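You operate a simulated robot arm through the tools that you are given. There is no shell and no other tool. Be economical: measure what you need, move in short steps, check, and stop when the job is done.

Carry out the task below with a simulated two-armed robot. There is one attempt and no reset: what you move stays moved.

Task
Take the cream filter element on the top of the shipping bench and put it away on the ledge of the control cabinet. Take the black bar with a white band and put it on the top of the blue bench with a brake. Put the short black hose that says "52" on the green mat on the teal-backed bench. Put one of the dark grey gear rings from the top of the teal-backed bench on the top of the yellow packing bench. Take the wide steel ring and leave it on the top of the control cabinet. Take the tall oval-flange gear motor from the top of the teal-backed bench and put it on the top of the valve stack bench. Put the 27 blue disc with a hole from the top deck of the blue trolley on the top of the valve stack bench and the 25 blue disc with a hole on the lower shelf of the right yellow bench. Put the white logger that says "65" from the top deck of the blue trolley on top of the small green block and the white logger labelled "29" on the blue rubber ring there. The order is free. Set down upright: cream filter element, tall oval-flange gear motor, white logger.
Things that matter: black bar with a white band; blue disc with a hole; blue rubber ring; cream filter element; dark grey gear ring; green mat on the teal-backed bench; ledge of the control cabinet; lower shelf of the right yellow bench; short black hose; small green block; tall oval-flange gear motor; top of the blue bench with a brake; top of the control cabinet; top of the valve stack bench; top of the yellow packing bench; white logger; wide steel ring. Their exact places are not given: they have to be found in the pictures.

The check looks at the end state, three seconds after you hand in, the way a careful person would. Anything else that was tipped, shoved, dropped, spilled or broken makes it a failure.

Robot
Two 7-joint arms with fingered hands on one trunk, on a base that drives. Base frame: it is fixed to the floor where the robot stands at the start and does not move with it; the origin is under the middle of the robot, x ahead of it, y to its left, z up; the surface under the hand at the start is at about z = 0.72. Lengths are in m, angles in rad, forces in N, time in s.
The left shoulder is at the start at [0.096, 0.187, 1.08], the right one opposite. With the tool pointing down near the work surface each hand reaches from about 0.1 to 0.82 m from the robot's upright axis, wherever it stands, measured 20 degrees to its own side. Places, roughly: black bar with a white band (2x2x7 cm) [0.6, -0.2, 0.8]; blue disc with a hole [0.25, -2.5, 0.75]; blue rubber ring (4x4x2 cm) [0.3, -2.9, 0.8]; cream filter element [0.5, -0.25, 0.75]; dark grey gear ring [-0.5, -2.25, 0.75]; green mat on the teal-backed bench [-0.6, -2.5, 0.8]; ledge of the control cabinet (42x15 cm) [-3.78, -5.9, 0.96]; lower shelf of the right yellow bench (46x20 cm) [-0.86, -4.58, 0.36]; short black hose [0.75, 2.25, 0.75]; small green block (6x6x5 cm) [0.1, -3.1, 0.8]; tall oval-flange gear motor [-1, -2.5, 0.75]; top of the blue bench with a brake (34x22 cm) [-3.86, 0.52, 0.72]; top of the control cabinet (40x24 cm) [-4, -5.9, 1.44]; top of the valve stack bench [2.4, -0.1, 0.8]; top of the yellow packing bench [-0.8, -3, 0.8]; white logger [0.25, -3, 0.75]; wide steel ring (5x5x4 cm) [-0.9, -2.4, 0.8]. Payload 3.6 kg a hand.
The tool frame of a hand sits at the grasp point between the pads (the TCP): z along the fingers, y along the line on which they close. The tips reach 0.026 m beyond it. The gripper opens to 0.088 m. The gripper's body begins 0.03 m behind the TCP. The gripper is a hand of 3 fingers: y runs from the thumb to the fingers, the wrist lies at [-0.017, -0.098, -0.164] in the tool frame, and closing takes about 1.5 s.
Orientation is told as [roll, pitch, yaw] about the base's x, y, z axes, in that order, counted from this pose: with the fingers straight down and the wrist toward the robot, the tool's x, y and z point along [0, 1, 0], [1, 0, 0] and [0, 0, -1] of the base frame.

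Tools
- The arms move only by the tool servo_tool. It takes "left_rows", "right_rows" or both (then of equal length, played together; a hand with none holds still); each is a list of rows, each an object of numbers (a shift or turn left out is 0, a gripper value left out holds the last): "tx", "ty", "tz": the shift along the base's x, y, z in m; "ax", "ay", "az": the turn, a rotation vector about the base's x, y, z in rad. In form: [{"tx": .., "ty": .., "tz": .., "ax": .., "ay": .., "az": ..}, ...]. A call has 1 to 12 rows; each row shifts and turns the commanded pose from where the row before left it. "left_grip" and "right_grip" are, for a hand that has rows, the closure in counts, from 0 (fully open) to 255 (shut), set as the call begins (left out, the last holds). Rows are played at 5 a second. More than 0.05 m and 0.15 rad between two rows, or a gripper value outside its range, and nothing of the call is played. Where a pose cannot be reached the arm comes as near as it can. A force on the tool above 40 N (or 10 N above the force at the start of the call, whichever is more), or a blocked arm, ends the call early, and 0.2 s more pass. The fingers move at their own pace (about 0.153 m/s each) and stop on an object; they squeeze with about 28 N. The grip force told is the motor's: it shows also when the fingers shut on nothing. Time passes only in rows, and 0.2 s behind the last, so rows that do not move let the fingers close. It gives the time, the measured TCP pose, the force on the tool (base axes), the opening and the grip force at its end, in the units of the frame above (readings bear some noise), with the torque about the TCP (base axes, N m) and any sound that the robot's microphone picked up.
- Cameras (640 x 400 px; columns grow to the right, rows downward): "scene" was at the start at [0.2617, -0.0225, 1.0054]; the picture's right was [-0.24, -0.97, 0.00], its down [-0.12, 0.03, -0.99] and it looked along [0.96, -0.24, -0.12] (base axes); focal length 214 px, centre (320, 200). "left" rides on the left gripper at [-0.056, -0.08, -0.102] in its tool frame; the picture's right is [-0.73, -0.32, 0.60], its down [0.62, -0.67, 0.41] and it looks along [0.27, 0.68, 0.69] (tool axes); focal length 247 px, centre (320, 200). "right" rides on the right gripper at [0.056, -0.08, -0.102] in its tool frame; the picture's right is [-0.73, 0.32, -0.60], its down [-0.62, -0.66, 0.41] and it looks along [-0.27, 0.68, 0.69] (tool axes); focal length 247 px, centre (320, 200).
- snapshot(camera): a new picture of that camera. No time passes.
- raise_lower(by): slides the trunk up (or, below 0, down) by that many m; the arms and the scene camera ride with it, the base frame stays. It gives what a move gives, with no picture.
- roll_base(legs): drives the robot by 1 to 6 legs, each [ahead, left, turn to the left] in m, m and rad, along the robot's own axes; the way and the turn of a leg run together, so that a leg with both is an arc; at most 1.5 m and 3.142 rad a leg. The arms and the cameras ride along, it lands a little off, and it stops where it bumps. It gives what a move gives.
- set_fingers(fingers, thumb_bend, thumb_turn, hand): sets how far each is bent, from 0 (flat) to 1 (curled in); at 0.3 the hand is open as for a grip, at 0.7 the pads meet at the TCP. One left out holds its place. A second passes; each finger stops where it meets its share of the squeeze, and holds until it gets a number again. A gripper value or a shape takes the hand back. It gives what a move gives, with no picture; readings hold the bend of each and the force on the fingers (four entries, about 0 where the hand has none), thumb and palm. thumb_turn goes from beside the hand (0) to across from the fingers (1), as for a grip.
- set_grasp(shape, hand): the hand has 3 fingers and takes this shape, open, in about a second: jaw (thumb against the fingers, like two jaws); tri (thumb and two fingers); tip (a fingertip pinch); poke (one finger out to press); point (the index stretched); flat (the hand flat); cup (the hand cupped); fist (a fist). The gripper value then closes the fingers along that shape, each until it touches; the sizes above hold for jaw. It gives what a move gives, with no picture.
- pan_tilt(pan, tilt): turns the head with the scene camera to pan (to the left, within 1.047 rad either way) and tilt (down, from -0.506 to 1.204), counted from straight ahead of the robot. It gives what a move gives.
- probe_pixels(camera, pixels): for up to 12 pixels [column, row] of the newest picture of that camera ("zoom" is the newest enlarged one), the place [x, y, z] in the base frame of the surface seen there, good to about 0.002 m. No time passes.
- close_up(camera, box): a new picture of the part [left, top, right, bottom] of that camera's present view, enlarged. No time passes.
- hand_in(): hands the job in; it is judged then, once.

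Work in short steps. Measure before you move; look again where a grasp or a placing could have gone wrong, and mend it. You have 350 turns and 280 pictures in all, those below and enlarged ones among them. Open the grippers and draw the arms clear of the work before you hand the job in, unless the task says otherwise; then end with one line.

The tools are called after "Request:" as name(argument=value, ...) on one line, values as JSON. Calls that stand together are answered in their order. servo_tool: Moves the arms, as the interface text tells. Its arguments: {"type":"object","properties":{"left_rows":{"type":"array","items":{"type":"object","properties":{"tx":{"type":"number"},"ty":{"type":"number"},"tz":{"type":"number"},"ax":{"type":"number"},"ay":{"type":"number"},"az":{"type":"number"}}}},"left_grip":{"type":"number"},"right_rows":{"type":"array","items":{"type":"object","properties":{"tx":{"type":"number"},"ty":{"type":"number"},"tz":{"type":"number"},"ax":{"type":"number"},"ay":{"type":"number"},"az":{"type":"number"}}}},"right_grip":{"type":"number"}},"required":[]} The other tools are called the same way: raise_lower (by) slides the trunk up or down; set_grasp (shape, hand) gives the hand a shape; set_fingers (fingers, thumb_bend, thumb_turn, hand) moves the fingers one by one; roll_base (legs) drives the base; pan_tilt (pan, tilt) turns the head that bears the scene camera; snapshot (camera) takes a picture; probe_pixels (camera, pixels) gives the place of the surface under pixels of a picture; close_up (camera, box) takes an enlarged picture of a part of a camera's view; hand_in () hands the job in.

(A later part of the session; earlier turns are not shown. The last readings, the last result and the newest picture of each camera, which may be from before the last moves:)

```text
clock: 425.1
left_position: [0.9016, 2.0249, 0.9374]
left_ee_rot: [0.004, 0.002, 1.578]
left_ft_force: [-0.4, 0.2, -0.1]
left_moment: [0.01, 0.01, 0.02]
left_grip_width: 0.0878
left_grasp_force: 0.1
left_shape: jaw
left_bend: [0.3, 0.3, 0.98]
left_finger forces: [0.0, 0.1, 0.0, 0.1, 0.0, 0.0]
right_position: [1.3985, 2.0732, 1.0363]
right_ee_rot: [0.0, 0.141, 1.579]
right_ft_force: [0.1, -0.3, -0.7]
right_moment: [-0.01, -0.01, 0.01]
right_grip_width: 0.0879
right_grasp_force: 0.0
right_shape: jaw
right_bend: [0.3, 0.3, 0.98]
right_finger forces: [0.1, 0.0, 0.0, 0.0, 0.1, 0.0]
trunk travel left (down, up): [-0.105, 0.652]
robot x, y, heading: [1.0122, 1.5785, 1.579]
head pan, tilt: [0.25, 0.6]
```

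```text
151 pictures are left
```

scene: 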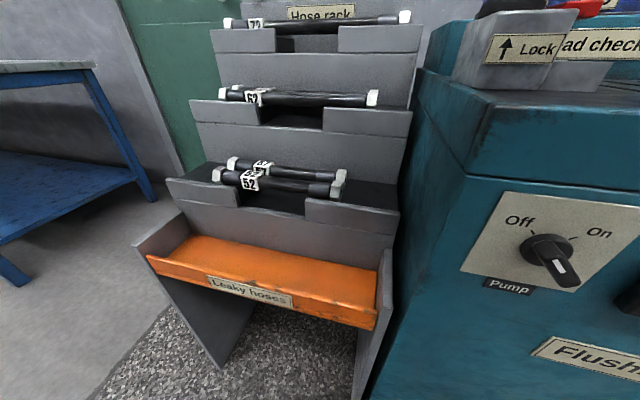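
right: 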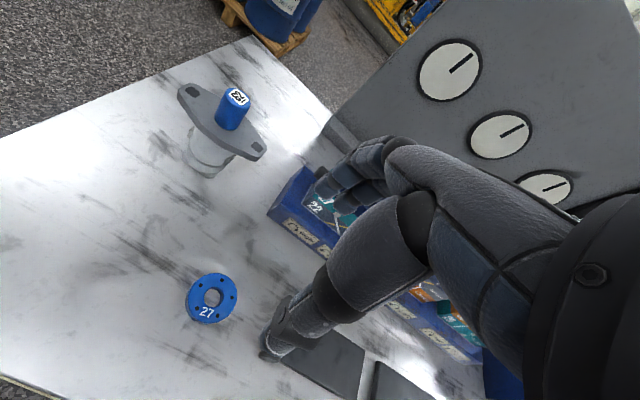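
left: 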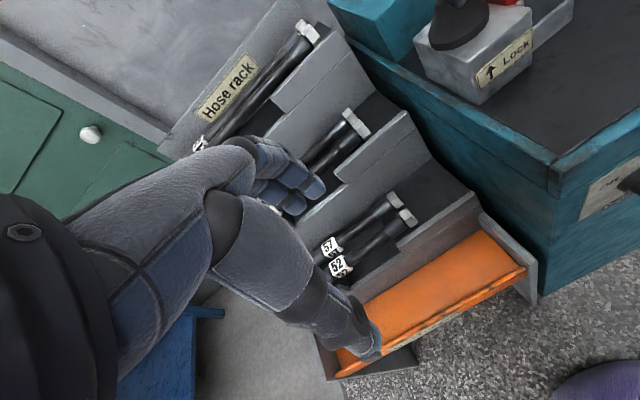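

I move the left hand over the middle of hose 52 with the fingers partly closed (~3.5 cm) and descend to z≈0.73.

Request:
servo_tool(left_rows=[{"tx": -0.017, "ty": 0.036}, {"tx": -0.017, "ty": 0.036}, {"tx": -0.017, "ty": 0.036}, {"tx": -0.016, "ty": 0.035}, {"tz": -0.045}, {"tz": -0.045}, {"tz": -0.045}, {"tz": -0.045}, {"tz": -0.027}, {}], left_grip=145)

Request:
snapshot(camera="left")

Request:
snapshot(camera="scene")

```text
clock: 427.3
left_position: [0.8328, 2.1649, 0.7319]
left_ee_rot: [0.004, 0.0, 1.577]
left_ft_force: [0.3, 0.4, 0.3]
left_moment: [0.02, -0.01, -0.01]
left_grip_width: 0.0381
left_grasp_force: 0.0
left_shape: jaw
left_bend: [0.46, 0.7, 1.0]
left_finger forces: [0.1, 0.0, 0.1, 0.0, 0.0, 0.0]
right_position: [1.3985, 2.0736, 1.0367]
right_ee_rot: [0.001, 0.142, 1.58]
right_ft_force: [-0.7, 0.1, 0.2]
right_moment: [0.01, 0.03, -0.03]
right_grip_width: 0.0881
right_grasp_force: 0.0
right_shape: jaw
right_bend: [0.3, 0.3, 0.98]
right_finger forces: [0.0, 0.0, 0.0, 0.0, 0.0, 0.0]
trunk travel left (down, up): [-0.105, 0.652]
robot x, y, heading: [1.015, 1.5772, 1.581]
head pan, tilt: [0.25, 0.6]
```

```text
150 pictures are left
```

left: 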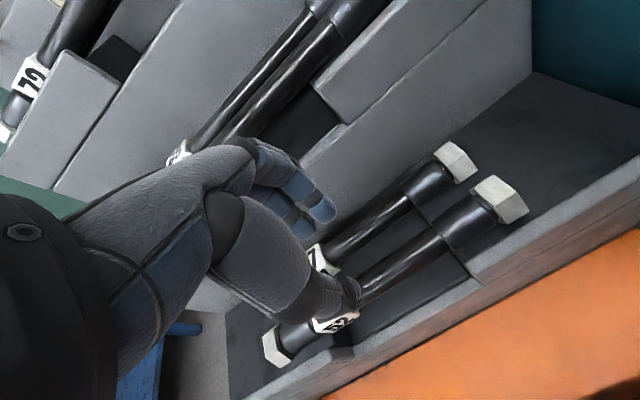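

```text
149 pictures are left
```

scene: 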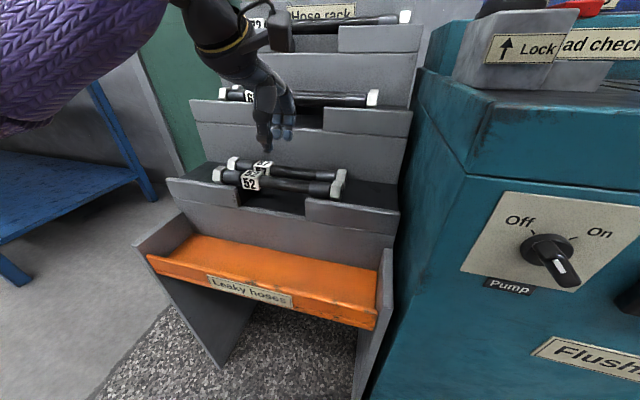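

I probe the hoses from this view to confirm y.

Request:
probe_pixels(camera="left", pixels=[[400, 262], [405, 270], [393, 252], [370, 215], [360, 225], [440, 275], [330, 245], [500, 200], [455, 165], [290, 335]])

```text
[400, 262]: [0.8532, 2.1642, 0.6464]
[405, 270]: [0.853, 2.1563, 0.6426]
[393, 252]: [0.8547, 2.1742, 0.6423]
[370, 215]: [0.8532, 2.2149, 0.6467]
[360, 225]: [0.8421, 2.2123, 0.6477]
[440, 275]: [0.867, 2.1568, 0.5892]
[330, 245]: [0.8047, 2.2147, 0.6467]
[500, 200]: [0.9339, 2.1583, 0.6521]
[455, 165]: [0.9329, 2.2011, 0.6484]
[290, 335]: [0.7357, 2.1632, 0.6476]
```

Hose centre y is 2.165, matching the TCP. I check the thumb and finger-tip positions relative to it.

Request:
probe_pixels(camera="left", pixels=[[322, 208], [310, 225], [295, 195], [350, 290], [345, 300], [330, 300]])

Request:
close_up(camera="scene", box=[200, 90, 340, 210])

```text
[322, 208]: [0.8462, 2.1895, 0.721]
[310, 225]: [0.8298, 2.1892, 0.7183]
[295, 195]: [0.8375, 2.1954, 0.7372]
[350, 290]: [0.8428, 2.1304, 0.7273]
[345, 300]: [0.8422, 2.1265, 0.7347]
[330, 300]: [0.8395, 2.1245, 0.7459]
```

```text
3.33 times, centred on (270, 150) of scene
```

zoom: 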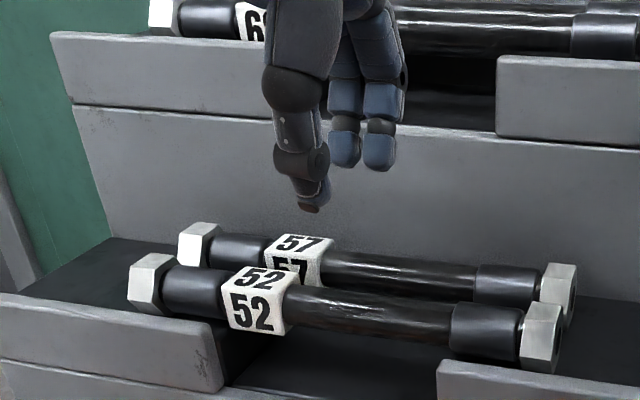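

I narrow the opening further and recheck the fingers.

Request:
servo_tool(left_rows=[{"ty": -0.002}, {}, {}], left_grip=172)

Request:
snapshot(camera="left")

```text
clock: 428.1
left_position: [0.8331, 2.165, 0.7338]
left_ee_rot: [0.002, 0.005, 1.574]
left_ft_force: [0.7, -0.2, -0.3]
left_moment: [0.02, 0.0, -0.01]
left_grip_width: 0.0287
left_grasp_force: 0.1
left_shape: jaw
left_bend: [0.51, 0.72, 1.0]
left_finger forces: [0.0, 0.0, 0.1, 0.0, 0.1, 0.1]
right_position: [1.398, 2.0738, 1.0356]
right_ee_rot: [0.001, 0.141, 1.58]
right_ft_force: [0.6, 0.8, -0.3]
right_moment: [0.01, -0.04, 0.04]
right_grip_width: 0.0876
right_grasp_force: 0.1
right_shape: jaw
right_bend: [0.3, 0.3, 0.98]
right_finger forces: [0.0, 0.0, 0.1, 0.0, 0.0, 0.1]
trunk travel left (down, up): [-0.105, 0.652]
robot x, y, heading: [1.0095, 1.5767, 1.585]
head pan, tilt: [0.25, 0.6]
```

```text
147 pictures are left
```

left: 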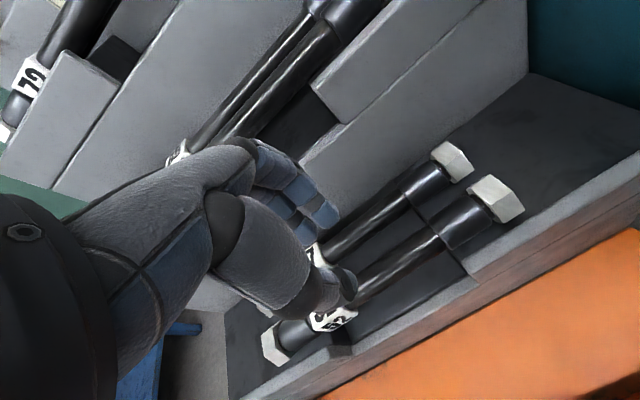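

Request:
probe_pixels(camera="left", pixels=[[325, 215], [312, 235], [330, 208], [350, 282], [355, 275], [345, 272], [318, 222]])

```text
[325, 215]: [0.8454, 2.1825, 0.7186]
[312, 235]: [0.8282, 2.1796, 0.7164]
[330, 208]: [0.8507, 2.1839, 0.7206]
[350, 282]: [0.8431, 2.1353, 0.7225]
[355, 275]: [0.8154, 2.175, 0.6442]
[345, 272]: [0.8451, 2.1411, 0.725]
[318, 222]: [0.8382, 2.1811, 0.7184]
```

Fingers fit between the hoses (2.180 front face). I descend to z 0.642 and close.

Request:
servo_tool(left_rows=[{"tz": -0.04}, {"tz": -0.03}, {"tz": -0.012}, {"tz": -0.01}, {}])

Request:
servo_tool(left_rows=[{}, {}, {}, {}, {}, {}], left_grip=255)

Request:
snapshot(camera="left")

Request:
close_up(camera="scene", box=[180, 110, 380, 240])

```text
clock: 429.3
left_position: [0.8338, 2.1633, 0.6421]
left_ee_rot: [0.001, -0.004, 1.575]
left_ft_force: [2.7, -12.6, 18.2]
left_moment: [0.77, -0.17, -0.19]
left_grip_width: 0.0271
left_grasp_force: 0.1
left_shape: jaw
left_bend: [0.53, 0.72, 1.0]
left_finger forces: [12.6, 8.9, 0.0, 0.0, 0.1, 0.0]
right_position: [1.4005, 2.071, 1.0379]
right_ee_rot: [0.0, 0.138, 1.579]
right_ft_force: [0.3, 0.2, -0.1]
right_moment: [0.0, 0.02, 0.04]
right_grip_width: 0.0879
right_grasp_force: 0.1
right_shape: jaw
right_bend: [0.3, 0.3, 0.98]
right_finger forces: [0.1, 0.0, 0.0, 0.0, 0.1, 0.0]
trunk travel left (down, up): [-0.105, 0.652]
robot x, y, heading: [1.0119, 1.581, 1.578]
head pan, tilt: [0.25, 0.6]
```

```text
clock: 430.7
left_position: [0.8339, 2.1629, 0.6419]
left_ee_rot: [0.003, 0.001, 1.575]
left_ft_force: [2.3, -8.9, 7.3]
left_moment: [0.44, 0.0, -0.14]
left_grip_width: 0.0125
left_grasp_force: 27.8
left_shape: jaw
left_bend: [0.59, 0.74, 1.0]
left_finger forces: [19.3, 15.8, 0.0, 0.0, 23.2, 0.0]
right_position: [1.3976, 2.0737, 1.0367]
right_ee_rot: [0.0, 0.139, 1.58]
right_ft_force: [1.0, 0.2, 0.2]
right_moment: [0.03, 0.02, 0.0]
right_grip_width: 0.0876
right_grasp_force: 0.0
right_shape: jaw
right_bend: [0.3, 0.3, 0.98]
right_finger forces: [0.0, 0.1, 0.0, 0.0, 0.1, 0.1]
trunk travel left (down, up): [-0.105, 0.652]
robot x, y, heading: [1.0081, 1.5827, 1.579]
head pan, tilt: [0.25, 0.6]
```

```text
146 pictures are left
```

left: 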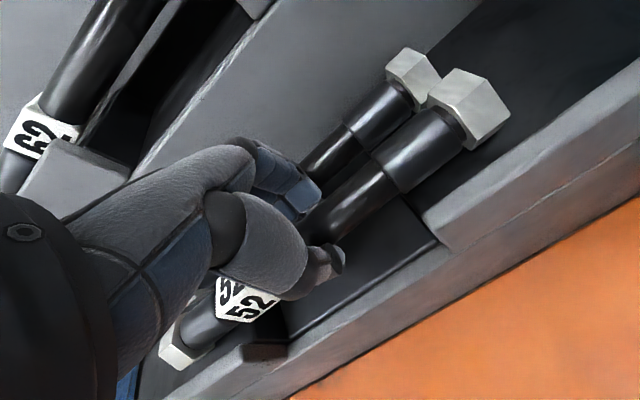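

```text
3.08 times, centred on (280, 175) of scene
```

zoom: 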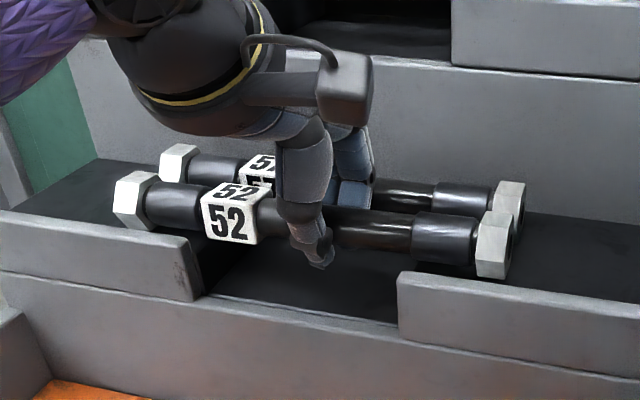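

The hose is gripped. I lift slowly and check that "57" stays.

Request:
servo_tool(left_rows=[{"tz": 0.01}, {"tz": 0.02}, {"tz": 0.03}, {"tz": 0.04}, {}])

Request:
close_up(camera="scene", box=[180, 70, 400, 230])

```text
clock: 431.9
left_position: [0.8337, 2.1662, 0.7383]
left_ee_rot: [0.004, 0.004, 1.577]
left_ft_force: [0.6, -0.1, -3.0]
left_moment: [-0.07, -0.03, 0.0]
left_grip_width: 0.0127
left_grasp_force: 28.3
left_shape: jaw
left_bend: [0.58, 0.74, 1.0]
left_finger forces: [9.4, 12.7, 0.0, 0.1, 22.7, 0.0]
right_position: [1.3994, 2.0743, 1.0362]
right_ee_rot: [0.002, 0.142, 1.58]
right_ft_force: [-0.1, -0.1, -0.3]
right_moment: [-0.02, -0.04, -0.03]
right_grip_width: 0.0877
right_grasp_force: 0.0
right_shape: jaw
right_bend: [0.3, 0.3, 0.98]
right_finger forces: [0.0, 0.1, 0.0, 0.0, 0.0, 0.0]
trunk travel left (down, up): [-0.105, 0.652]
robot x, y, heading: [1.0108, 1.5794, 1.582]
head pan, tilt: [0.25, 0.6]
```

```text
2.50 times, centred on (290, 150) of scene
```

zoom: 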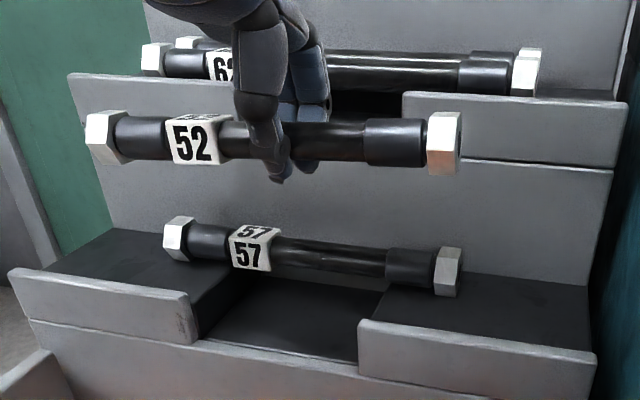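

Hose 52 is free and 57 stayed. I raise it, back off, and travel around the shipping bench's west end toward the teal bench.

Request:
servo_tool(left_rows=[{"tz": 0.045}, {"tz": 0.045}, {"tz": 0.045}, {"tz": 0.045}, {"ty": -0.045}, {"ty": -0.045}, {"ty": -0.045}, {"ty": -0.045}, {}])

Request:
roll_base(legs=[[-0.45, 0, 0], [0, 1.4, 0], [0, 0, 3.13]])

Request:
raise_lower(by=0.12)

Request:
pan_tilt(pan=0, tilt=0.4)

Request:
snapshot(camera="scene")

```text
clock: 433.9
left_position: [0.8437, 2.007, 0.933]
left_ee_rot: [0.003, 0.004, 1.576]
left_ft_force: [0.6, 0.1, -2.8]
left_moment: [-0.03, -0.07, 0.03]
left_grip_width: 0.0126
left_grasp_force: 28.0
left_shape: jaw
left_bend: [0.58, 0.75, 1.0]
left_finger forces: [9.1, 12.3, 0.0, 0.0, 21.9, 0.1]
left hand out of reach, approached as far as the arm can: row 8
right_position: [1.398, 2.074, 1.0367]
right_ee_rot: [0.0, 0.141, 1.579]
right_ft_force: [0.5, 0.0, 0.2]
right_moment: [0.02, -0.02, -0.03]
right_grip_width: 0.0875
right_grasp_force: 0.0
right_shape: jaw
right_bend: [0.3, 0.3, 0.98]
right_finger forces: [0.0, 0.1, 0.0, 0.1, 0.0, 0.0]
trunk travel left (down, up): [-0.105, 0.652]
robot x, y, heading: [1.0131, 1.5788, 1.583]
head pan, tilt: [0.25, 0.6]
```

```text
clock: 450.8
left_position: [-0.1959, 0.7101, 0.9333]
left_ee_rot: [0.004, 0.005, -1.501]
left_ft_force: [0.2, 0.2, -3.3]
left_moment: [0.03, 0.07, 0.01]
left_grip_width: 0.0126
left_grasp_force: 28.0
left_shape: jaw
left_bend: [0.59, 0.75, 1.0]
left_finger forces: [9.6, 12.0, 0.0, 0.0, 21.1, 0.0]
right_position: [-0.7452, 0.6079, 1.0366]
right_ee_rot: [-0.001, 0.14, -1.5]
right_ft_force: [0.5, 0.2, 0.3]
right_moment: [-0.01, -0.03, 0.01]
right_grip_width: 0.088
right_grasp_force: 0.1
right_shape: jaw
right_bend: [0.3, 0.3, 0.98]
right_finger forces: [0.1, 0.0, 0.1, 0.0, 0.0, 0.0]
trunk travel left (down, up): [-0.105, 0.652]
robot x, y, heading: [-0.3902, 1.1283, -1.495]
head pan, tilt: [0.25, 0.6]
```

```text
clock: 452.3
left_position: [-0.1965, 0.7092, 1.0522]
left_ee_rot: [0.005, 0.005, -1.5]
left_ft_force: [0.2, 0.0, -3.3]
left_moment: [0.04, 0.05, 0.03]
left_grip_width: 0.0122
left_grasp_force: 27.4
left_shape: jaw
left_bend: [0.59, 0.75, 1.0]
left_finger forces: [9.6, 12.0, 0.0, 0.0, 21.2, 0.0]
right_position: [-0.7446, 0.6081, 1.1552]
right_ee_rot: [-0.001, 0.14, -1.498]
right_ft_force: [0.1, -0.4, -0.5]
right_moment: [0.03, -0.02, 0.0]
right_grip_width: 0.088
right_grasp_force: 0.0
right_shape: jaw
right_bend: [0.3, 0.3, 0.98]
right_finger forces: [0.0, 0.0, 0.0, 0.1, 0.0, 0.0]
trunk travel left (down, up): [-0.225, 0.532]
robot x, y, heading: [-0.3931, 1.127, -1.499]
head pan, tilt: [0.25, 0.6]
```

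```text
clock: 453.0
left_position: [-0.1966, 0.7103, 1.0531]
left_ee_rot: [0.002, 0.003, -1.5]
left_ft_force: [-0.8, -0.5, -2.5]
left_moment: [0.03, 0.04, -0.01]
left_grip_width: 0.0123
left_grasp_force: 28.2
left_shape: jaw
left_bend: [0.59, 0.75, 1.0]
left_finger forces: [9.7, 11.9, 0.0, 0.0, 21.1, 0.0]
right_position: [-0.7446, 0.6072, 1.1557]
right_ee_rot: [0.0, 0.142, -1.499]
right_ft_force: [0.2, -0.3, 0.2]
right_moment: [0.01, 0.03, 0.03]
right_grip_width: 0.0876
right_grasp_force: 0.0
right_shape: jaw
right_bend: [0.3, 0.3, 0.98]
right_finger forces: [0.0, 0.1, 0.0, 0.1, 0.0, 0.1]
trunk travel left (down, up): [-0.225, 0.532]
robot x, y, heading: [-0.3903, 1.1271, -1.497]
head pan, tilt: [0.0, 0.4]
```

```text
143 pictures are left
```

scene: 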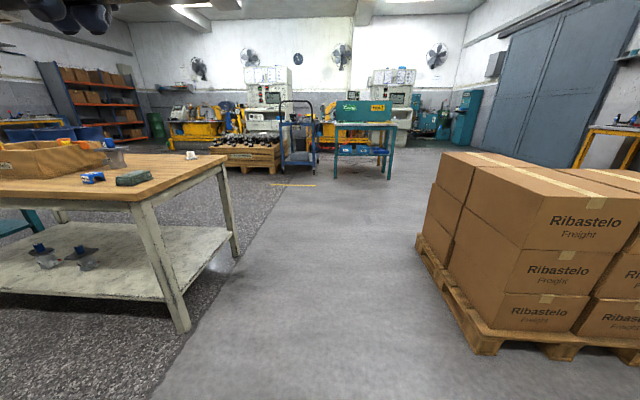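

I check the corridor width by probing the pallet and bench leg.

Request:
probe_pixels(camera="scene", pixels=[[480, 352], [420, 245], [183, 330], [235, 255], [440, 290]])

```text
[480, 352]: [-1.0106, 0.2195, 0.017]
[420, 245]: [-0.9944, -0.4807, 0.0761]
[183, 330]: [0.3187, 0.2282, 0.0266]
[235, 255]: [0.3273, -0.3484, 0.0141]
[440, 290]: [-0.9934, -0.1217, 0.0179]
```

Corridor is x -1.0…0.32. I correct heading and drive down to y≈-1.4.

Request:
roll_base(legs=[[0, 0, -0.074], [1.25, 0, 0], [1.25, 0, 0]])

Request:
pan_tilt(pan=0, tilt=0.5)

Request:
snapshot(camera="scene")

```text
clock: 465.8
left_position: [-0.1871, -1.8022, 1.0528]
left_ee_rot: [0.003, 0.003, -1.543]
left_ft_force: [-0.2, 0.0, -3.0]
left_moment: [0.01, 0.06, 0.05]
left_grip_width: 0.0124
left_grasp_force: 28.0
left_shape: jaw
left_bend: [0.59, 0.75, 1.0]
left_finger forces: [9.9, 11.9, 0.0, 0.1, 21.0, 0.1]
right_position: [-0.741, -1.8825, 1.1563]
right_ee_rot: [-0.001, 0.14, -1.539]
right_ft_force: [0.2, -0.5, 0.3]
right_moment: [0.01, -0.01, -0.02]
right_grip_width: 0.0877
right_grasp_force: 0.0
right_shape: jaw
right_bend: [0.3, 0.3, 0.98]
right_finger forces: [0.0, 0.0, 0.0, 0.0, 0.0, 0.1]
trunk travel left (down, up): [-0.225, 0.532]
robot x, y, heading: [-0.3666, -1.379, -1.539]
head pan, tilt: [0.0, 0.4]
```

```text
clock: 466.4
left_position: [-0.1867, -1.8025, 1.0534]
left_ee_rot: [0.004, 0.005, -1.542]
left_ft_force: [0.6, -0.5, -2.3]
left_moment: [0.04, 0.09, 0.02]
left_grip_width: 0.0126
left_grasp_force: 28.3
left_shape: jaw
left_bend: [0.59, 0.75, 1.0]
left_finger forces: [9.8, 11.9, 0.0, 0.1, 20.9, 0.0]
right_position: [-0.739, -1.8822, 1.1572]
right_ee_rot: [0.002, 0.142, -1.538]
right_ft_force: [-1.5, -0.8, 0.1]
right_moment: [0.0, 0.01, 0.0]
right_grip_width: 0.0877
right_grasp_force: 0.0
right_shape: jaw
right_bend: [0.3, 0.3, 0.98]
right_finger forces: [0.1, 0.0, 0.1, 0.1, 0.1, 0.0]
trunk travel left (down, up): [-0.225, 0.532]
robot x, y, heading: [-0.3668, -1.3794, -1.534]
head pan, tilt: [0.0, 0.499]
```

```text
142 pictures are left
```

scene: 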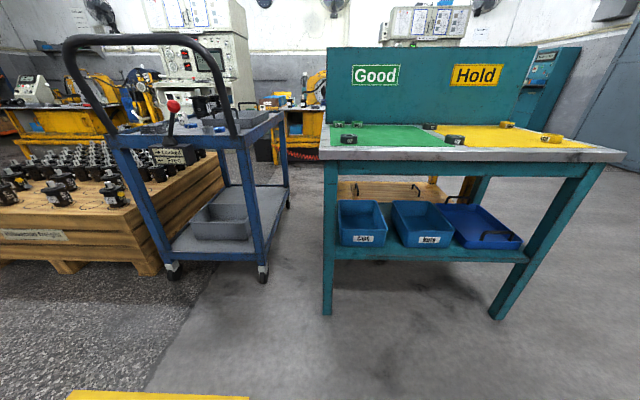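

The green mat is ahead. I strafe right 0.44 m, drive ahead 0.45 m, and look at the mat.

Request:
roll_base(legs=[[0, -0.45, -0.03], [0.44, 0, 0]])

Request:
pan_tilt(pan=0.25, tilt=0.65)

Request:
snapshot(camera="scene")

```text
clock: 471.4
left_position: [-0.6466, -2.2568, 1.0537]
left_ee_rot: [0.003, 0.005, -1.567]
left_ft_force: [0.0, 0.6, -2.8]
left_moment: [0.03, 0.06, -0.02]
left_grip_width: 0.0124
left_grasp_force: 28.5
left_shape: jaw
left_bend: [0.59, 0.75, 1.0]
left_finger forces: [10.0, 11.8, 0.0, 0.1, 21.0, 0.1]
right_position: [-1.2028, -2.3206, 1.1557]
right_ee_rot: [0.0, 0.142, -1.569]
right_ft_force: [0.3, 0.1, -0.4]
right_moment: [0.03, -0.03, -0.02]
right_grip_width: 0.0878
right_grasp_force: 0.0
right_shape: jaw
right_bend: [0.3, 0.3, 0.98]
right_finger forces: [0.0, 0.0, 0.0, 0.0, 0.0, 0.1]
trunk travel left (down, up): [-0.225, 0.532]
robot x, y, heading: [-0.8149, -1.8303, -1.561]
head pan, tilt: [0.0, 0.499]
```

```text
clock: 472.2
left_position: [-0.6474, -2.2543, 1.0531]
left_ee_rot: [0.003, 0.003, -1.568]
left_ft_force: [0.4, 0.3, -2.8]
left_moment: [0.08, 0.09, -0.01]
left_grip_width: 0.0125
left_grasp_force: 27.7
left_shape: jaw
left_bend: [0.59, 0.75, 1.0]
left_finger forces: [10.0, 11.9, 0.0, 0.0, 21.0, 0.0]
right_position: [-1.2021, -2.3205, 1.156]
right_ee_rot: [0.0, 0.141, -1.568]
right_ft_force: [0.2, 0.5, -0.8]
right_moment: [0.02, 0.01, 0.0]
right_grip_width: 0.0879
right_grasp_force: 0.0
right_shape: jaw
right_bend: [0.3, 0.3, 0.98]
right_finger forces: [0.0, 0.0, 0.0, 0.1, 0.1, 0.1]
trunk travel left (down, up): [-0.225, 0.532]
robot x, y, heading: [-0.8102, -1.8301, -1.573]
head pan, tilt: [0.25, 0.649]
```

```text
141 pictures are left
```

scene: 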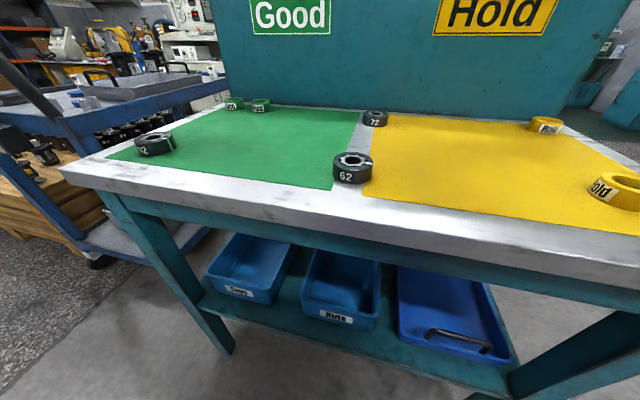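

Request:
probe_pixels(camera="scene", pixels=[[108, 157], [332, 190], [358, 113], [225, 108], [330, 165], [172, 140], [260, 103], [250, 145], [352, 160], [375, 118], [155, 148], [340, 180]])

```text
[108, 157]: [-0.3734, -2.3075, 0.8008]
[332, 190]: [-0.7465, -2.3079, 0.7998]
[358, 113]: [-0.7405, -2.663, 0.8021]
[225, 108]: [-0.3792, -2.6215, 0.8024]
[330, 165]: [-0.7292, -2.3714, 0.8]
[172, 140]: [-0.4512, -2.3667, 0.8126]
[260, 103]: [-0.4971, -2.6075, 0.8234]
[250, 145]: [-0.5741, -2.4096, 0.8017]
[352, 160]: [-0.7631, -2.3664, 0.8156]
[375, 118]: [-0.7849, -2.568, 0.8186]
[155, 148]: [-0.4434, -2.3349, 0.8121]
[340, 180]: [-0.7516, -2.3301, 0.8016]
```

Mat spans x -0.373…-0.745, y -2.31…-2.66. I bring the hose centre over (-0.575,-2.47) and lower to z≈0.87.

Request:
servo_tool(left_rows=[{"tx": 0.013, "ty": -0.043}, {"tx": 0.013, "ty": -0.043}, {"tx": 0.012, "ty": -0.043}, {"tx": 0.012, "ty": -0.043}, {"tx": 0.012, "ty": -0.044}, {"tz": -0.045}, {"tz": -0.045}, {"tz": -0.045}, {"tz": -0.045}, {}])

Request:
snapshot(camera="scene")

```text
clock: 474.4
left_position: [-0.5884, -2.4718, 0.8717]
left_ee_rot: [0.003, 0.004, -1.568]
left_ft_force: [-0.2, -0.4, -4.5]
left_moment: [0.05, 0.06, 0.01]
left_grip_width: 0.013
left_grasp_force: 28.0
left_shape: jaw
left_bend: [0.59, 0.76, 1.0]
left_finger forces: [9.9, 11.7, 0.0, 0.0, 20.9, 0.0]
right_position: [-1.2029, -2.3198, 1.1569]
right_ee_rot: [0.001, 0.142, -1.567]
right_ft_force: [-0.1, 0.3, 0.5]
right_moment: [0.01, -0.01, 0.02]
right_grip_width: 0.0877
right_grasp_force: 0.0
right_shape: jaw
right_bend: [0.3, 0.3, 0.98]
right_finger forces: [0.0, 0.0, 0.1, 0.0, 0.0, 0.1]
trunk travel left (down, up): [-0.225, 0.532]
robot x, y, heading: [-0.8124, -1.8304, -1.564]
head pan, tilt: [0.25, 0.649]
```

```text
140 pictures are left
```

scene: 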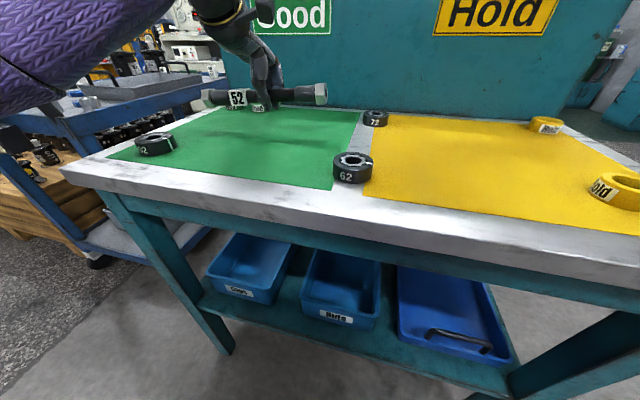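

I lower to the mat in diminishing steps.

Request:
servo_tool(left_rows=[{"tz": -0.025}, {"tz": -0.01}, {"tz": -0.005}, {"tz": -0.003}, {}])

Request:
close_up(camera="scene", box=[140, 50, 380, 200])

```text
clock: 475.6
left_position: [-0.5866, -2.471, 0.829]
left_ee_rot: [0.003, 0.003, -1.57]
left_ft_force: [-0.1, 0.0, -3.0]
left_moment: [0.03, 0.05, -0.01]
left_grip_width: 0.0124
left_grasp_force: 28.0
left_shape: jaw
left_bend: [0.59, 0.76, 1.0]
left_finger forces: [9.7, 11.8, 0.0, 0.0, 20.8, 0.0]
right_position: [-1.2026, -2.3199, 1.1569]
right_ee_rot: [-0.001, 0.14, -1.567]
right_ft_force: [-0.4, 1.2, 0.0]
right_moment: [-0.01, -0.02, -0.02]
right_grip_width: 0.0879
right_grasp_force: 0.1
right_shape: jaw
right_bend: [0.3, 0.3, 0.98]
right_finger forces: [0.0, 0.1, 0.1, 0.1, 0.0, 0.1]
trunk travel left (down, up): [-0.225, 0.532]
robot x, y, heading: [-0.8104, -1.8264, -1.564]
head pan, tilt: [0.25, 0.649]
```

```text
2.67 times, centred on (260, 125) of scene
```

zoom: 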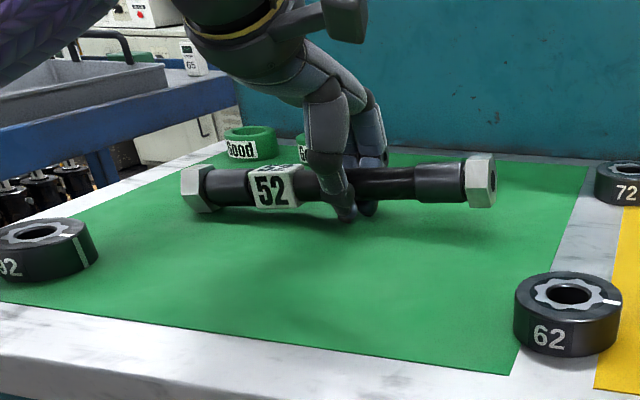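

The hose is on/just above the mat. I open and lift away.

Request:
servo_tool(left_rows=[{}, {}], left_grip=190)

Request:
servo_tool(left_rows=[{}, {}, {}, {"tz": 0.02}, {"tz": 0.04}, {"tz": 0.045}, {"tz": 0.045}, {"tz": 0.045}, {"ty": 0.04}, {}], left_grip=60)

Request:
snapshot(camera="scene")

```text
clock: 476.2
left_position: [-0.5853, -2.4724, 0.8298]
left_ee_rot: [0.004, 0.003, -1.568]
left_ft_force: [1.3, -0.4, -0.5]
left_moment: [0.0, 0.0, -0.02]
left_grip_width: 0.0226
left_grasp_force: 0.1
left_shape: jaw
left_bend: [0.54, 0.73, 1.0]
left_finger forces: [0.6, 0.3, 0.0, 0.1, 0.1, 0.0]
right_position: [-1.2023, -2.3209, 1.1561]
right_ee_rot: [-0.002, 0.141, -1.567]
right_ft_force: [0.0, 0.0, -0.5]
right_moment: [0.0, 0.01, 0.02]
right_grip_width: 0.0877
right_grasp_force: 0.0
right_shape: jaw
right_bend: [0.3, 0.3, 0.98]
right_finger forces: [0.0, 0.0, 0.0, 0.1, 0.0, 0.0]
trunk travel left (down, up): [-0.225, 0.532]
robot x, y, heading: [-0.8164, -1.8289, -1.566]
head pan, tilt: [0.25, 0.649]
```

```text
clock: 478.4
left_position: [-0.5873, -2.4303, 1.027]
left_ee_rot: [0.003, 0.007, -1.568]
left_ft_force: [-0.1, -1.1, -0.2]
left_moment: [-0.01, -0.02, -0.03]
left_grip_width: 0.0674
left_grasp_force: 0.1
left_shape: jaw
left_bend: [0.34, 0.5, 0.99]
left_finger forces: [0.0, 0.0, 0.0, 0.1, 0.0, 0.0]
right_position: [-1.2027, -2.3196, 1.1568]
right_ee_rot: [-0.001, 0.14, -1.569]
right_ft_force: [0.8, -0.4, 0.3]
right_moment: [-0.01, -0.02, 0.02]
right_grip_width: 0.0876
right_grasp_force: 0.0
right_shape: jaw
right_bend: [0.3, 0.3, 0.98]
right_finger forces: [0.0, 0.1, 0.0, 0.0, 0.0, 0.0]
trunk travel left (down, up): [-0.225, 0.532]
robot x, y, heading: [-0.8141, -1.8253, -1.563]
head pan, tilt: [0.25, 0.649]
```

```text
138 pictures are left
```

scene: 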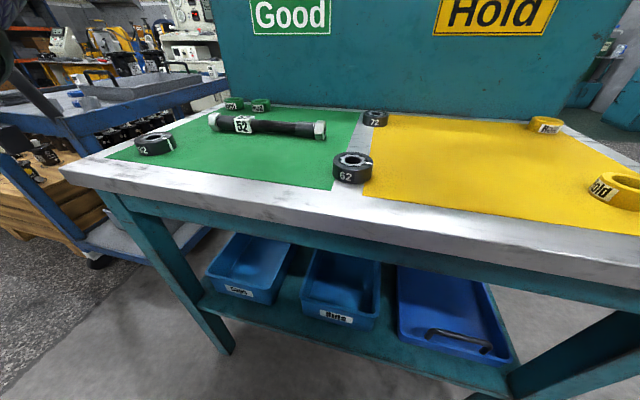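

The hose lies on the mat. Next the gear ring "62" at about (-0.765,-2.345): I move the left hand above it and look.

Request:
servo_tool(left_rows=[{"tx": -0.04, "ty": 0.02}, {"tx": -0.04, "ty": 0.02}, {"tx": -0.04, "ty": 0.02}, {"tx": -0.04, "ty": 0.02}, {"tx": -0.018, "ty": 0.005, "tz": -0.03}, {"tz": -0.045}, {}], left_grip=0)

Request:
snapshot(camera="left")

```text
clock: 480.0
left_position: [-0.763, -2.3473, 0.9504]
left_ee_rot: [0.001, 0.002, -1.57]
left_ft_force: [-0.2, 0.0, 0.2]
left_moment: [0.02, 0.01, -0.02]
left_grip_width: 0.0877
left_grasp_force: 0.0
left_shape: jaw
left_bend: [0.3, 0.3, 0.98]
left_finger forces: [0.0, 0.0, 0.0, 0.0, 0.0, 0.0]
right_position: [-1.203, -2.3204, 1.1562]
right_ee_rot: [-0.001, 0.141, -1.567]
right_ft_force: [0.5, 0.6, 0.1]
right_moment: [0.0, 0.03, 0.02]
right_grip_width: 0.0878
right_grasp_force: 0.0
right_shape: jaw
right_bend: [0.3, 0.3, 0.98]
right_finger forces: [0.0, 0.0, 0.0, 0.1, 0.1, 0.0]
trunk travel left (down, up): [-0.225, 0.532]
robot x, y, heading: [-0.8151, -1.8307, -1.569]
head pan, tilt: [0.25, 0.649]
```

```text
137 pictures are left
```

left: 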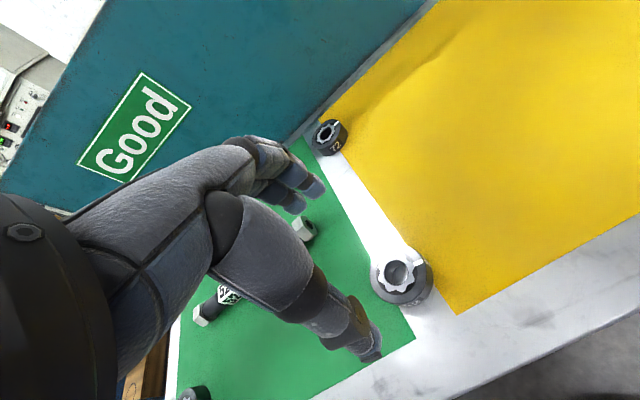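

Request:
probe_pixels(camera="left", pixels=[[375, 262], [398, 246], [425, 262], [400, 292], [378, 287], [425, 288], [415, 298], [398, 270]])

```text
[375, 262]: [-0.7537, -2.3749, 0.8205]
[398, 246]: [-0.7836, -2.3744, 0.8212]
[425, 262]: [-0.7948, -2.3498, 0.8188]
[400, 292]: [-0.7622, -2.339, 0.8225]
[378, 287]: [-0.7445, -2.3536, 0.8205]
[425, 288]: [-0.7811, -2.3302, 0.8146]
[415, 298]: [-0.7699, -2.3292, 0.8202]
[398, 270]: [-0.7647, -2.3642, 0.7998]
```

Ring 62: centre (-0.769,-2.3545), Ø ~5.1 cm. I descend onto it and close.

Request:
servo_tool(left_rows=[{"tx": -0.006, "ty": -0.007}, {"tz": -0.04}, {"tz": -0.04}, {"tz": -0.03}, {"tz": -0.012}, {}])

Request:
servo_tool(left_rows=[{}, {}, {}, {}, {}, {}, {}, {}], left_grip=255)

Request:
servo_tool(left_rows=[{"tz": 0.02}, {"tz": 0.04}, {"tz": 0.045}, {"tz": 0.045}, {"tz": 0.045}, {}])

Request:
snapshot(camera="left")

```text
clock: 481.4
left_position: [-0.7699, -2.3536, 0.8277]
left_ee_rot: [0.002, 0.004, -1.569]
left_ft_force: [0.0, -0.6, -0.2]
left_moment: [-0.02, 0.01, -0.01]
left_grip_width: 0.0878
left_grasp_force: 0.1
left_shape: jaw
left_bend: [0.3, 0.3, 0.98]
left_finger forces: [0.0, 0.1, 0.1, 0.0, 0.0, 0.0]
right_position: [-1.201, -2.3207, 1.1565]
right_ee_rot: [0.002, 0.142, -1.568]
right_ft_force: [0.4, 0.1, 0.7]
right_moment: [-0.01, -0.01, 0.02]
right_grip_width: 0.0878
right_grasp_force: 0.0
right_shape: jaw
right_bend: [0.3, 0.3, 0.98]
right_finger forces: [0.0, 0.0, 0.1, 0.0, 0.0, 0.1]
trunk travel left (down, up): [-0.225, 0.532]
robot x, y, heading: [-0.8146, -1.8242, -1.567]
head pan, tilt: [0.25, 0.649]
```

```text
clock: 483.2
left_position: [-0.7709, -2.3521, 0.8279]
left_ee_rot: [0.002, 0.004, -1.569]
left_ft_force: [0.9, 0.0, 0.0]
left_moment: [0.05, 0.0, 0.01]
left_grip_width: 0.0438
left_grasp_force: 28.1
left_shape: jaw
left_bend: [0.45, 0.66, 0.99]
left_finger forces: [2.4, 23.3, 0.0, 0.0, 25.6, 0.0]
right_position: [-1.2018, -2.3202, 1.1562]
right_ee_rot: [0.001, 0.142, -1.569]
right_ft_force: [0.2, 0.1, 0.9]
right_moment: [0.0, 0.0, -0.02]
right_grip_width: 0.0881
right_grasp_force: 0.0
right_shape: jaw
right_bend: [0.3, 0.3, 0.98]
right_finger forces: [0.0, 0.0, 0.1, 0.1, 0.0, 0.1]
trunk travel left (down, up): [-0.225, 0.532]
robot x, y, heading: [-0.8104, -1.8276, -1.565]
head pan, tilt: [0.25, 0.649]
```

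```text
clock: 484.6
left_position: [-0.7684, -2.3537, 1.0238]
left_ee_rot: [0.003, 0.005, -1.57]
left_ft_force: [0.0, 0.4, -3.9]
left_moment: [0.01, 0.02, 0.0]
left_grip_width: 0.0433
left_grasp_force: 28.6
left_shape: jaw
left_bend: [0.45, 0.66, 0.98]
left_finger forces: [3.4, 22.8, 0.0, 0.0, 25.6, 0.0]
right_position: [-1.2023, -2.3212, 1.1552]
right_ee_rot: [-0.001, 0.142, -1.567]
right_ft_force: [-0.3, 0.7, -0.2]
right_moment: [0.02, 0.02, 0.0]
right_grip_width: 0.0878
right_grasp_force: 0.1
right_shape: jaw
right_bend: [0.3, 0.3, 0.98]
right_finger forces: [0.1, 0.0, 0.0, 0.0, 0.1, 0.1]
trunk travel left (down, up): [-0.225, 0.532]
robot x, y, heading: [-0.8092, -1.8285, -1.569]
head pan, tilt: [0.25, 0.649]
```

```text
136 pictures are left
```

left: 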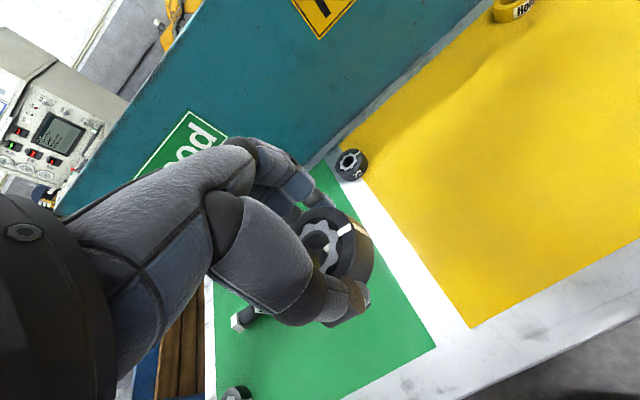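

Gear ring "62" is held in the left hand. Now disc 25 with the right hand by the same under-bar approach: I go back to the trolley front (x≈0.50).

Request:
servo_tool(left_rows=[{"ty": 0.03, "tz": 0.03}, {"tz": 0.045}, {"tz": 0.045}, {}])

Request:
roll_base(legs=[[-0.35, 0, 0], [0, 1.3, 0]])

Request:
raise_lower(by=-0.12)

Request:
servo_tool(right_rows=[{"tx": 0.03, "ty": -0.03}, {"tx": 0.04, "ty": -0.03}, {"tx": 0.04, "ty": -0.02}, {"tx": 0.03}, {}])

Request:
pan_tilt(pan=-0.3, tilt=0.3)

Request:
snapshot(camera="scene")

```text
clock: 485.6
left_position: [-0.7712, -2.3261, 1.1438]
left_ee_rot: [0.003, 0.005, -1.571]
left_ft_force: [-0.7, -0.4, -3.4]
left_moment: [0.02, 0.01, -0.04]
left_grip_width: 0.0433
left_grasp_force: 28.3
left_shape: jaw
left_bend: [0.45, 0.66, 0.98]
left_finger forces: [3.4, 22.8, 0.0, 0.0, 25.6, 0.0]
right_position: [-1.2016, -2.3211, 1.1558]
right_ee_rot: [0.001, 0.14, -1.567]
right_ft_force: [-0.3, -0.4, 0.2]
right_moment: [-0.02, 0.0, 0.02]
right_grip_width: 0.0879
right_grasp_force: 0.1
right_shape: jaw
right_bend: [0.3, 0.3, 0.98]
right_finger forces: [0.0, 0.1, 0.0, 0.1, 0.0, 0.1]
trunk travel left (down, up): [-0.225, 0.532]
robot x, y, heading: [-0.8135, -1.8303, -1.571]
head pan, tilt: [0.25, 0.649]
```

```text
clock: 493.9
left_position: [0.4918, -2.0055, 1.1451]
left_ee_rot: [0.003, 0.004, -1.62]
left_ft_force: [-0.6, 0.1, -3.1]
left_moment: [0.0, 0.04, 0.0]
left_grip_width: 0.0436
left_grasp_force: 28.5
left_shape: jaw
left_bend: [0.45, 0.66, 0.98]
left_finger forces: [3.3, 22.8, 0.0, 0.1, 25.6, 0.1]
right_position: [0.062, -1.9795, 1.156]
right_ee_rot: [-0.001, 0.141, -1.618]
right_ft_force: [-0.4, -0.4, -0.6]
right_moment: [-0.02, 0.02, 0.02]
right_grip_width: 0.0878
right_grasp_force: 0.1
right_shape: jaw
right_bend: [0.3, 0.3, 0.98]
right_finger forces: [0.0, 0.0, 0.0, 0.0, 0.0, 0.1]
trunk travel left (down, up): [-0.225, 0.532]
robot x, y, heading: [0.4748, -1.5092, -1.617]
head pan, tilt: [0.25, 0.649]
```

```text
clock: 495.4
left_position: [0.4928, -2.0054, 1.0259]
left_ee_rot: [0.003, 0.002, -1.619]
left_ft_force: [-0.3, 0.8, -3.7]
left_moment: [0.01, 0.02, 0.01]
left_grip_width: 0.0436
left_grasp_force: 28.1
left_shape: jaw
left_bend: [0.45, 0.66, 0.98]
left_finger forces: [3.4, 22.8, 0.0, 0.1, 25.7, 0.1]
right_position: [0.0613, -1.9789, 1.0373]
right_ee_rot: [0.0, 0.141, -1.618]
right_ft_force: [-0.5, 0.1, 0.3]
right_moment: [0.02, -0.02, 0.01]
right_grip_width: 0.0879
right_grasp_force: 0.1
right_shape: jaw
right_bend: [0.3, 0.3, 0.98]
right_finger forces: [0.1, 0.1, 0.1, 0.0, 0.0, 0.0]
trunk travel left (down, up): [-0.105, 0.652]
robot x, y, heading: [0.4723, -1.506, -1.619]
head pan, tilt: [0.25, 0.649]
```

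```text
clock: 496.6
left_position: [0.4913, -2.0054, 1.024]
left_ee_rot: [0.004, 0.004, -1.62]
left_ft_force: [0.0, -0.1, -4.0]
left_moment: [0.06, 0.01, 0.01]
left_grip_width: 0.0433
left_grasp_force: 28.6
left_shape: jaw
left_bend: [0.45, 0.66, 0.98]
left_finger forces: [3.3, 22.9, 0.0, 0.0, 25.6, 0.1]
right_position: [0.1226, -2.1076, 1.0521]
right_ee_rot: [-0.001, 0.141, -1.618]
right_ft_force: [-0.1, 0.1, 0.2]
right_moment: [-0.01, -0.01, 0.01]
right_grip_width: 0.0876
right_grasp_force: 0.1
right_shape: jaw
right_bend: [0.3, 0.3, 0.98]
right_finger forces: [0.0, 0.0, 0.0, 0.0, 0.0, 0.1]
right hand out of reach, approached as far as the arm can: row 1, 2, 3, 4
trunk travel left (down, up): [-0.105, 0.652]
robot x, y, heading: [0.4745, -1.5037, -1.617]
head pan, tilt: [0.25, 0.649]
```

```text
clock: 497.6
left_position: [0.4911, -2.0066, 1.0243]
left_ee_rot: [0.003, 0.006, -1.62]
left_ft_force: [0.3, 0.3, -3.1]
left_moment: [0.06, 0.02, -0.01]
left_grip_width: 0.0436
left_grasp_force: 27.9
left_shape: jaw
left_bend: [0.45, 0.66, 0.98]
left_finger forces: [3.4, 22.9, 0.1, 0.1, 25.7, 0.1]
right_position: [0.1211, -2.1079, 1.053]
right_ee_rot: [-0.001, 0.142, -1.619]
right_ft_force: [-0.3, 0.3, 0.0]
right_moment: [0.0, 0.02, 0.02]
right_grip_width: 0.0876
right_grasp_force: 0.0
right_shape: jaw
right_bend: [0.3, 0.3, 0.98]
right_finger forces: [0.1, 0.0, 0.1, 0.0, 0.0, 0.1]
trunk travel left (down, up): [-0.105, 0.652]
robot x, y, heading: [0.4746, -1.5047, -1.618]
head pan, tilt: [-0.3, 0.3]
```

```text
135 pictures are left
```

scene: 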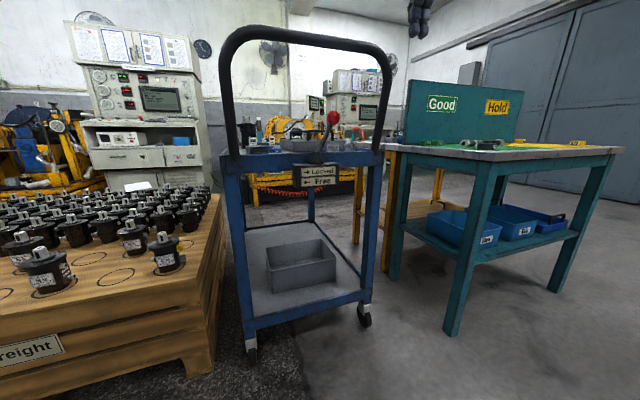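

I move the left hand outward and up, straighten the base heading, and set the right hand: tilt 40° forward, x≈0.31, z≈0.89.

Request:
servo_tool(left_rows=[{"tx": 0.045}, {"tx": 0.045}, {"tx": 0.045}, {"tx": 0.045}, {"tz": 0.045}, {"tz": 0.045}, {}, {}], right_rows=[{"ax": -0.14}, {"ax": -0.14}, {"ax": -0.14, "tx": 0.04}, {"ax": -0.14, "tx": 0.04}, {"ax": -0.14, "tx": 0.04}, {"ax": -0.14, "tx": 0.03, "tz": -0.03}, {"tz": -0.045}, {"tz": -0.045}])

Request:
roll_base(legs=[[0, 0, 0.045]])

Request:
snapshot(camera="scene")

```text
clock: 499.4
left_position: [0.6724, -2.0043, 1.1125]
left_ee_rot: [0.003, 0.004, -1.622]
left_ft_force: [-0.1, 0.0, -4.0]
left_moment: [-0.02, 0.03, 0.0]
left_grip_width: 0.0432
left_grasp_force: 27.7
left_shape: jaw
left_bend: [0.45, 0.66, 0.98]
left_finger forces: [3.7, 22.4, 0.0, 0.0, 25.4, 0.1]
right_position: [0.2585, -2.1238, 0.9338]
right_ee_rot: [0.046, -0.7, -1.63]
right_ft_force: [0.2, 0.8, 0.5]
right_moment: [0.02, -0.04, 0.02]
right_grip_width: 0.0879
right_grasp_force: 0.1
right_shape: jaw
right_bend: [0.3, 0.3, 0.98]
right_finger forces: [0.0, 0.1, 0.1, 0.1, 0.0, 0.0]
right hand out of reach, approached as far as the arm can: row 1, 3
trunk travel left (down, up): [-0.105, 0.652]
robot x, y, heading: [0.4776, -1.5055, -1.618]
head pan, tilt: [-0.3, 0.3]
```

```text
clock: 500.2
left_position: [0.6943, -1.995, 1.1114]
left_ee_rot: [0.002, 0.005, -1.574]
left_ft_force: [0.2, 0.1, -3.2]
left_moment: [0.0, -0.04, 0.0]
left_grip_width: 0.0434
left_grasp_force: 27.8
left_shape: jaw
left_bend: [0.45, 0.66, 0.98]
left_finger forces: [3.8, 22.5, 0.1, 0.0, 25.4, 0.0]
right_position: [0.2862, -2.1329, 0.9336]
right_ee_rot: [0.046, -0.698, -1.585]
right_ft_force: [0.2, 0.5, 0.7]
right_moment: [0.03, -0.01, -0.04]
right_grip_width: 0.0878
right_grasp_force: 0.0
right_shape: jaw
right_bend: [0.3, 0.3, 0.98]
right_finger forces: [0.0, 0.0, 0.0, 0.0, 0.1, 0.0]
trunk travel left (down, up): [-0.105, 0.652]
robot x, y, heading: [0.4762, -1.5097, -1.566]
head pan, tilt: [-0.3, 0.3]
```

```text
134 pictures are left
```

scene: 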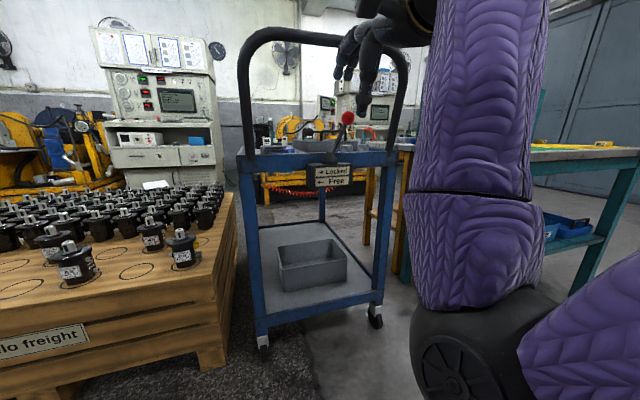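

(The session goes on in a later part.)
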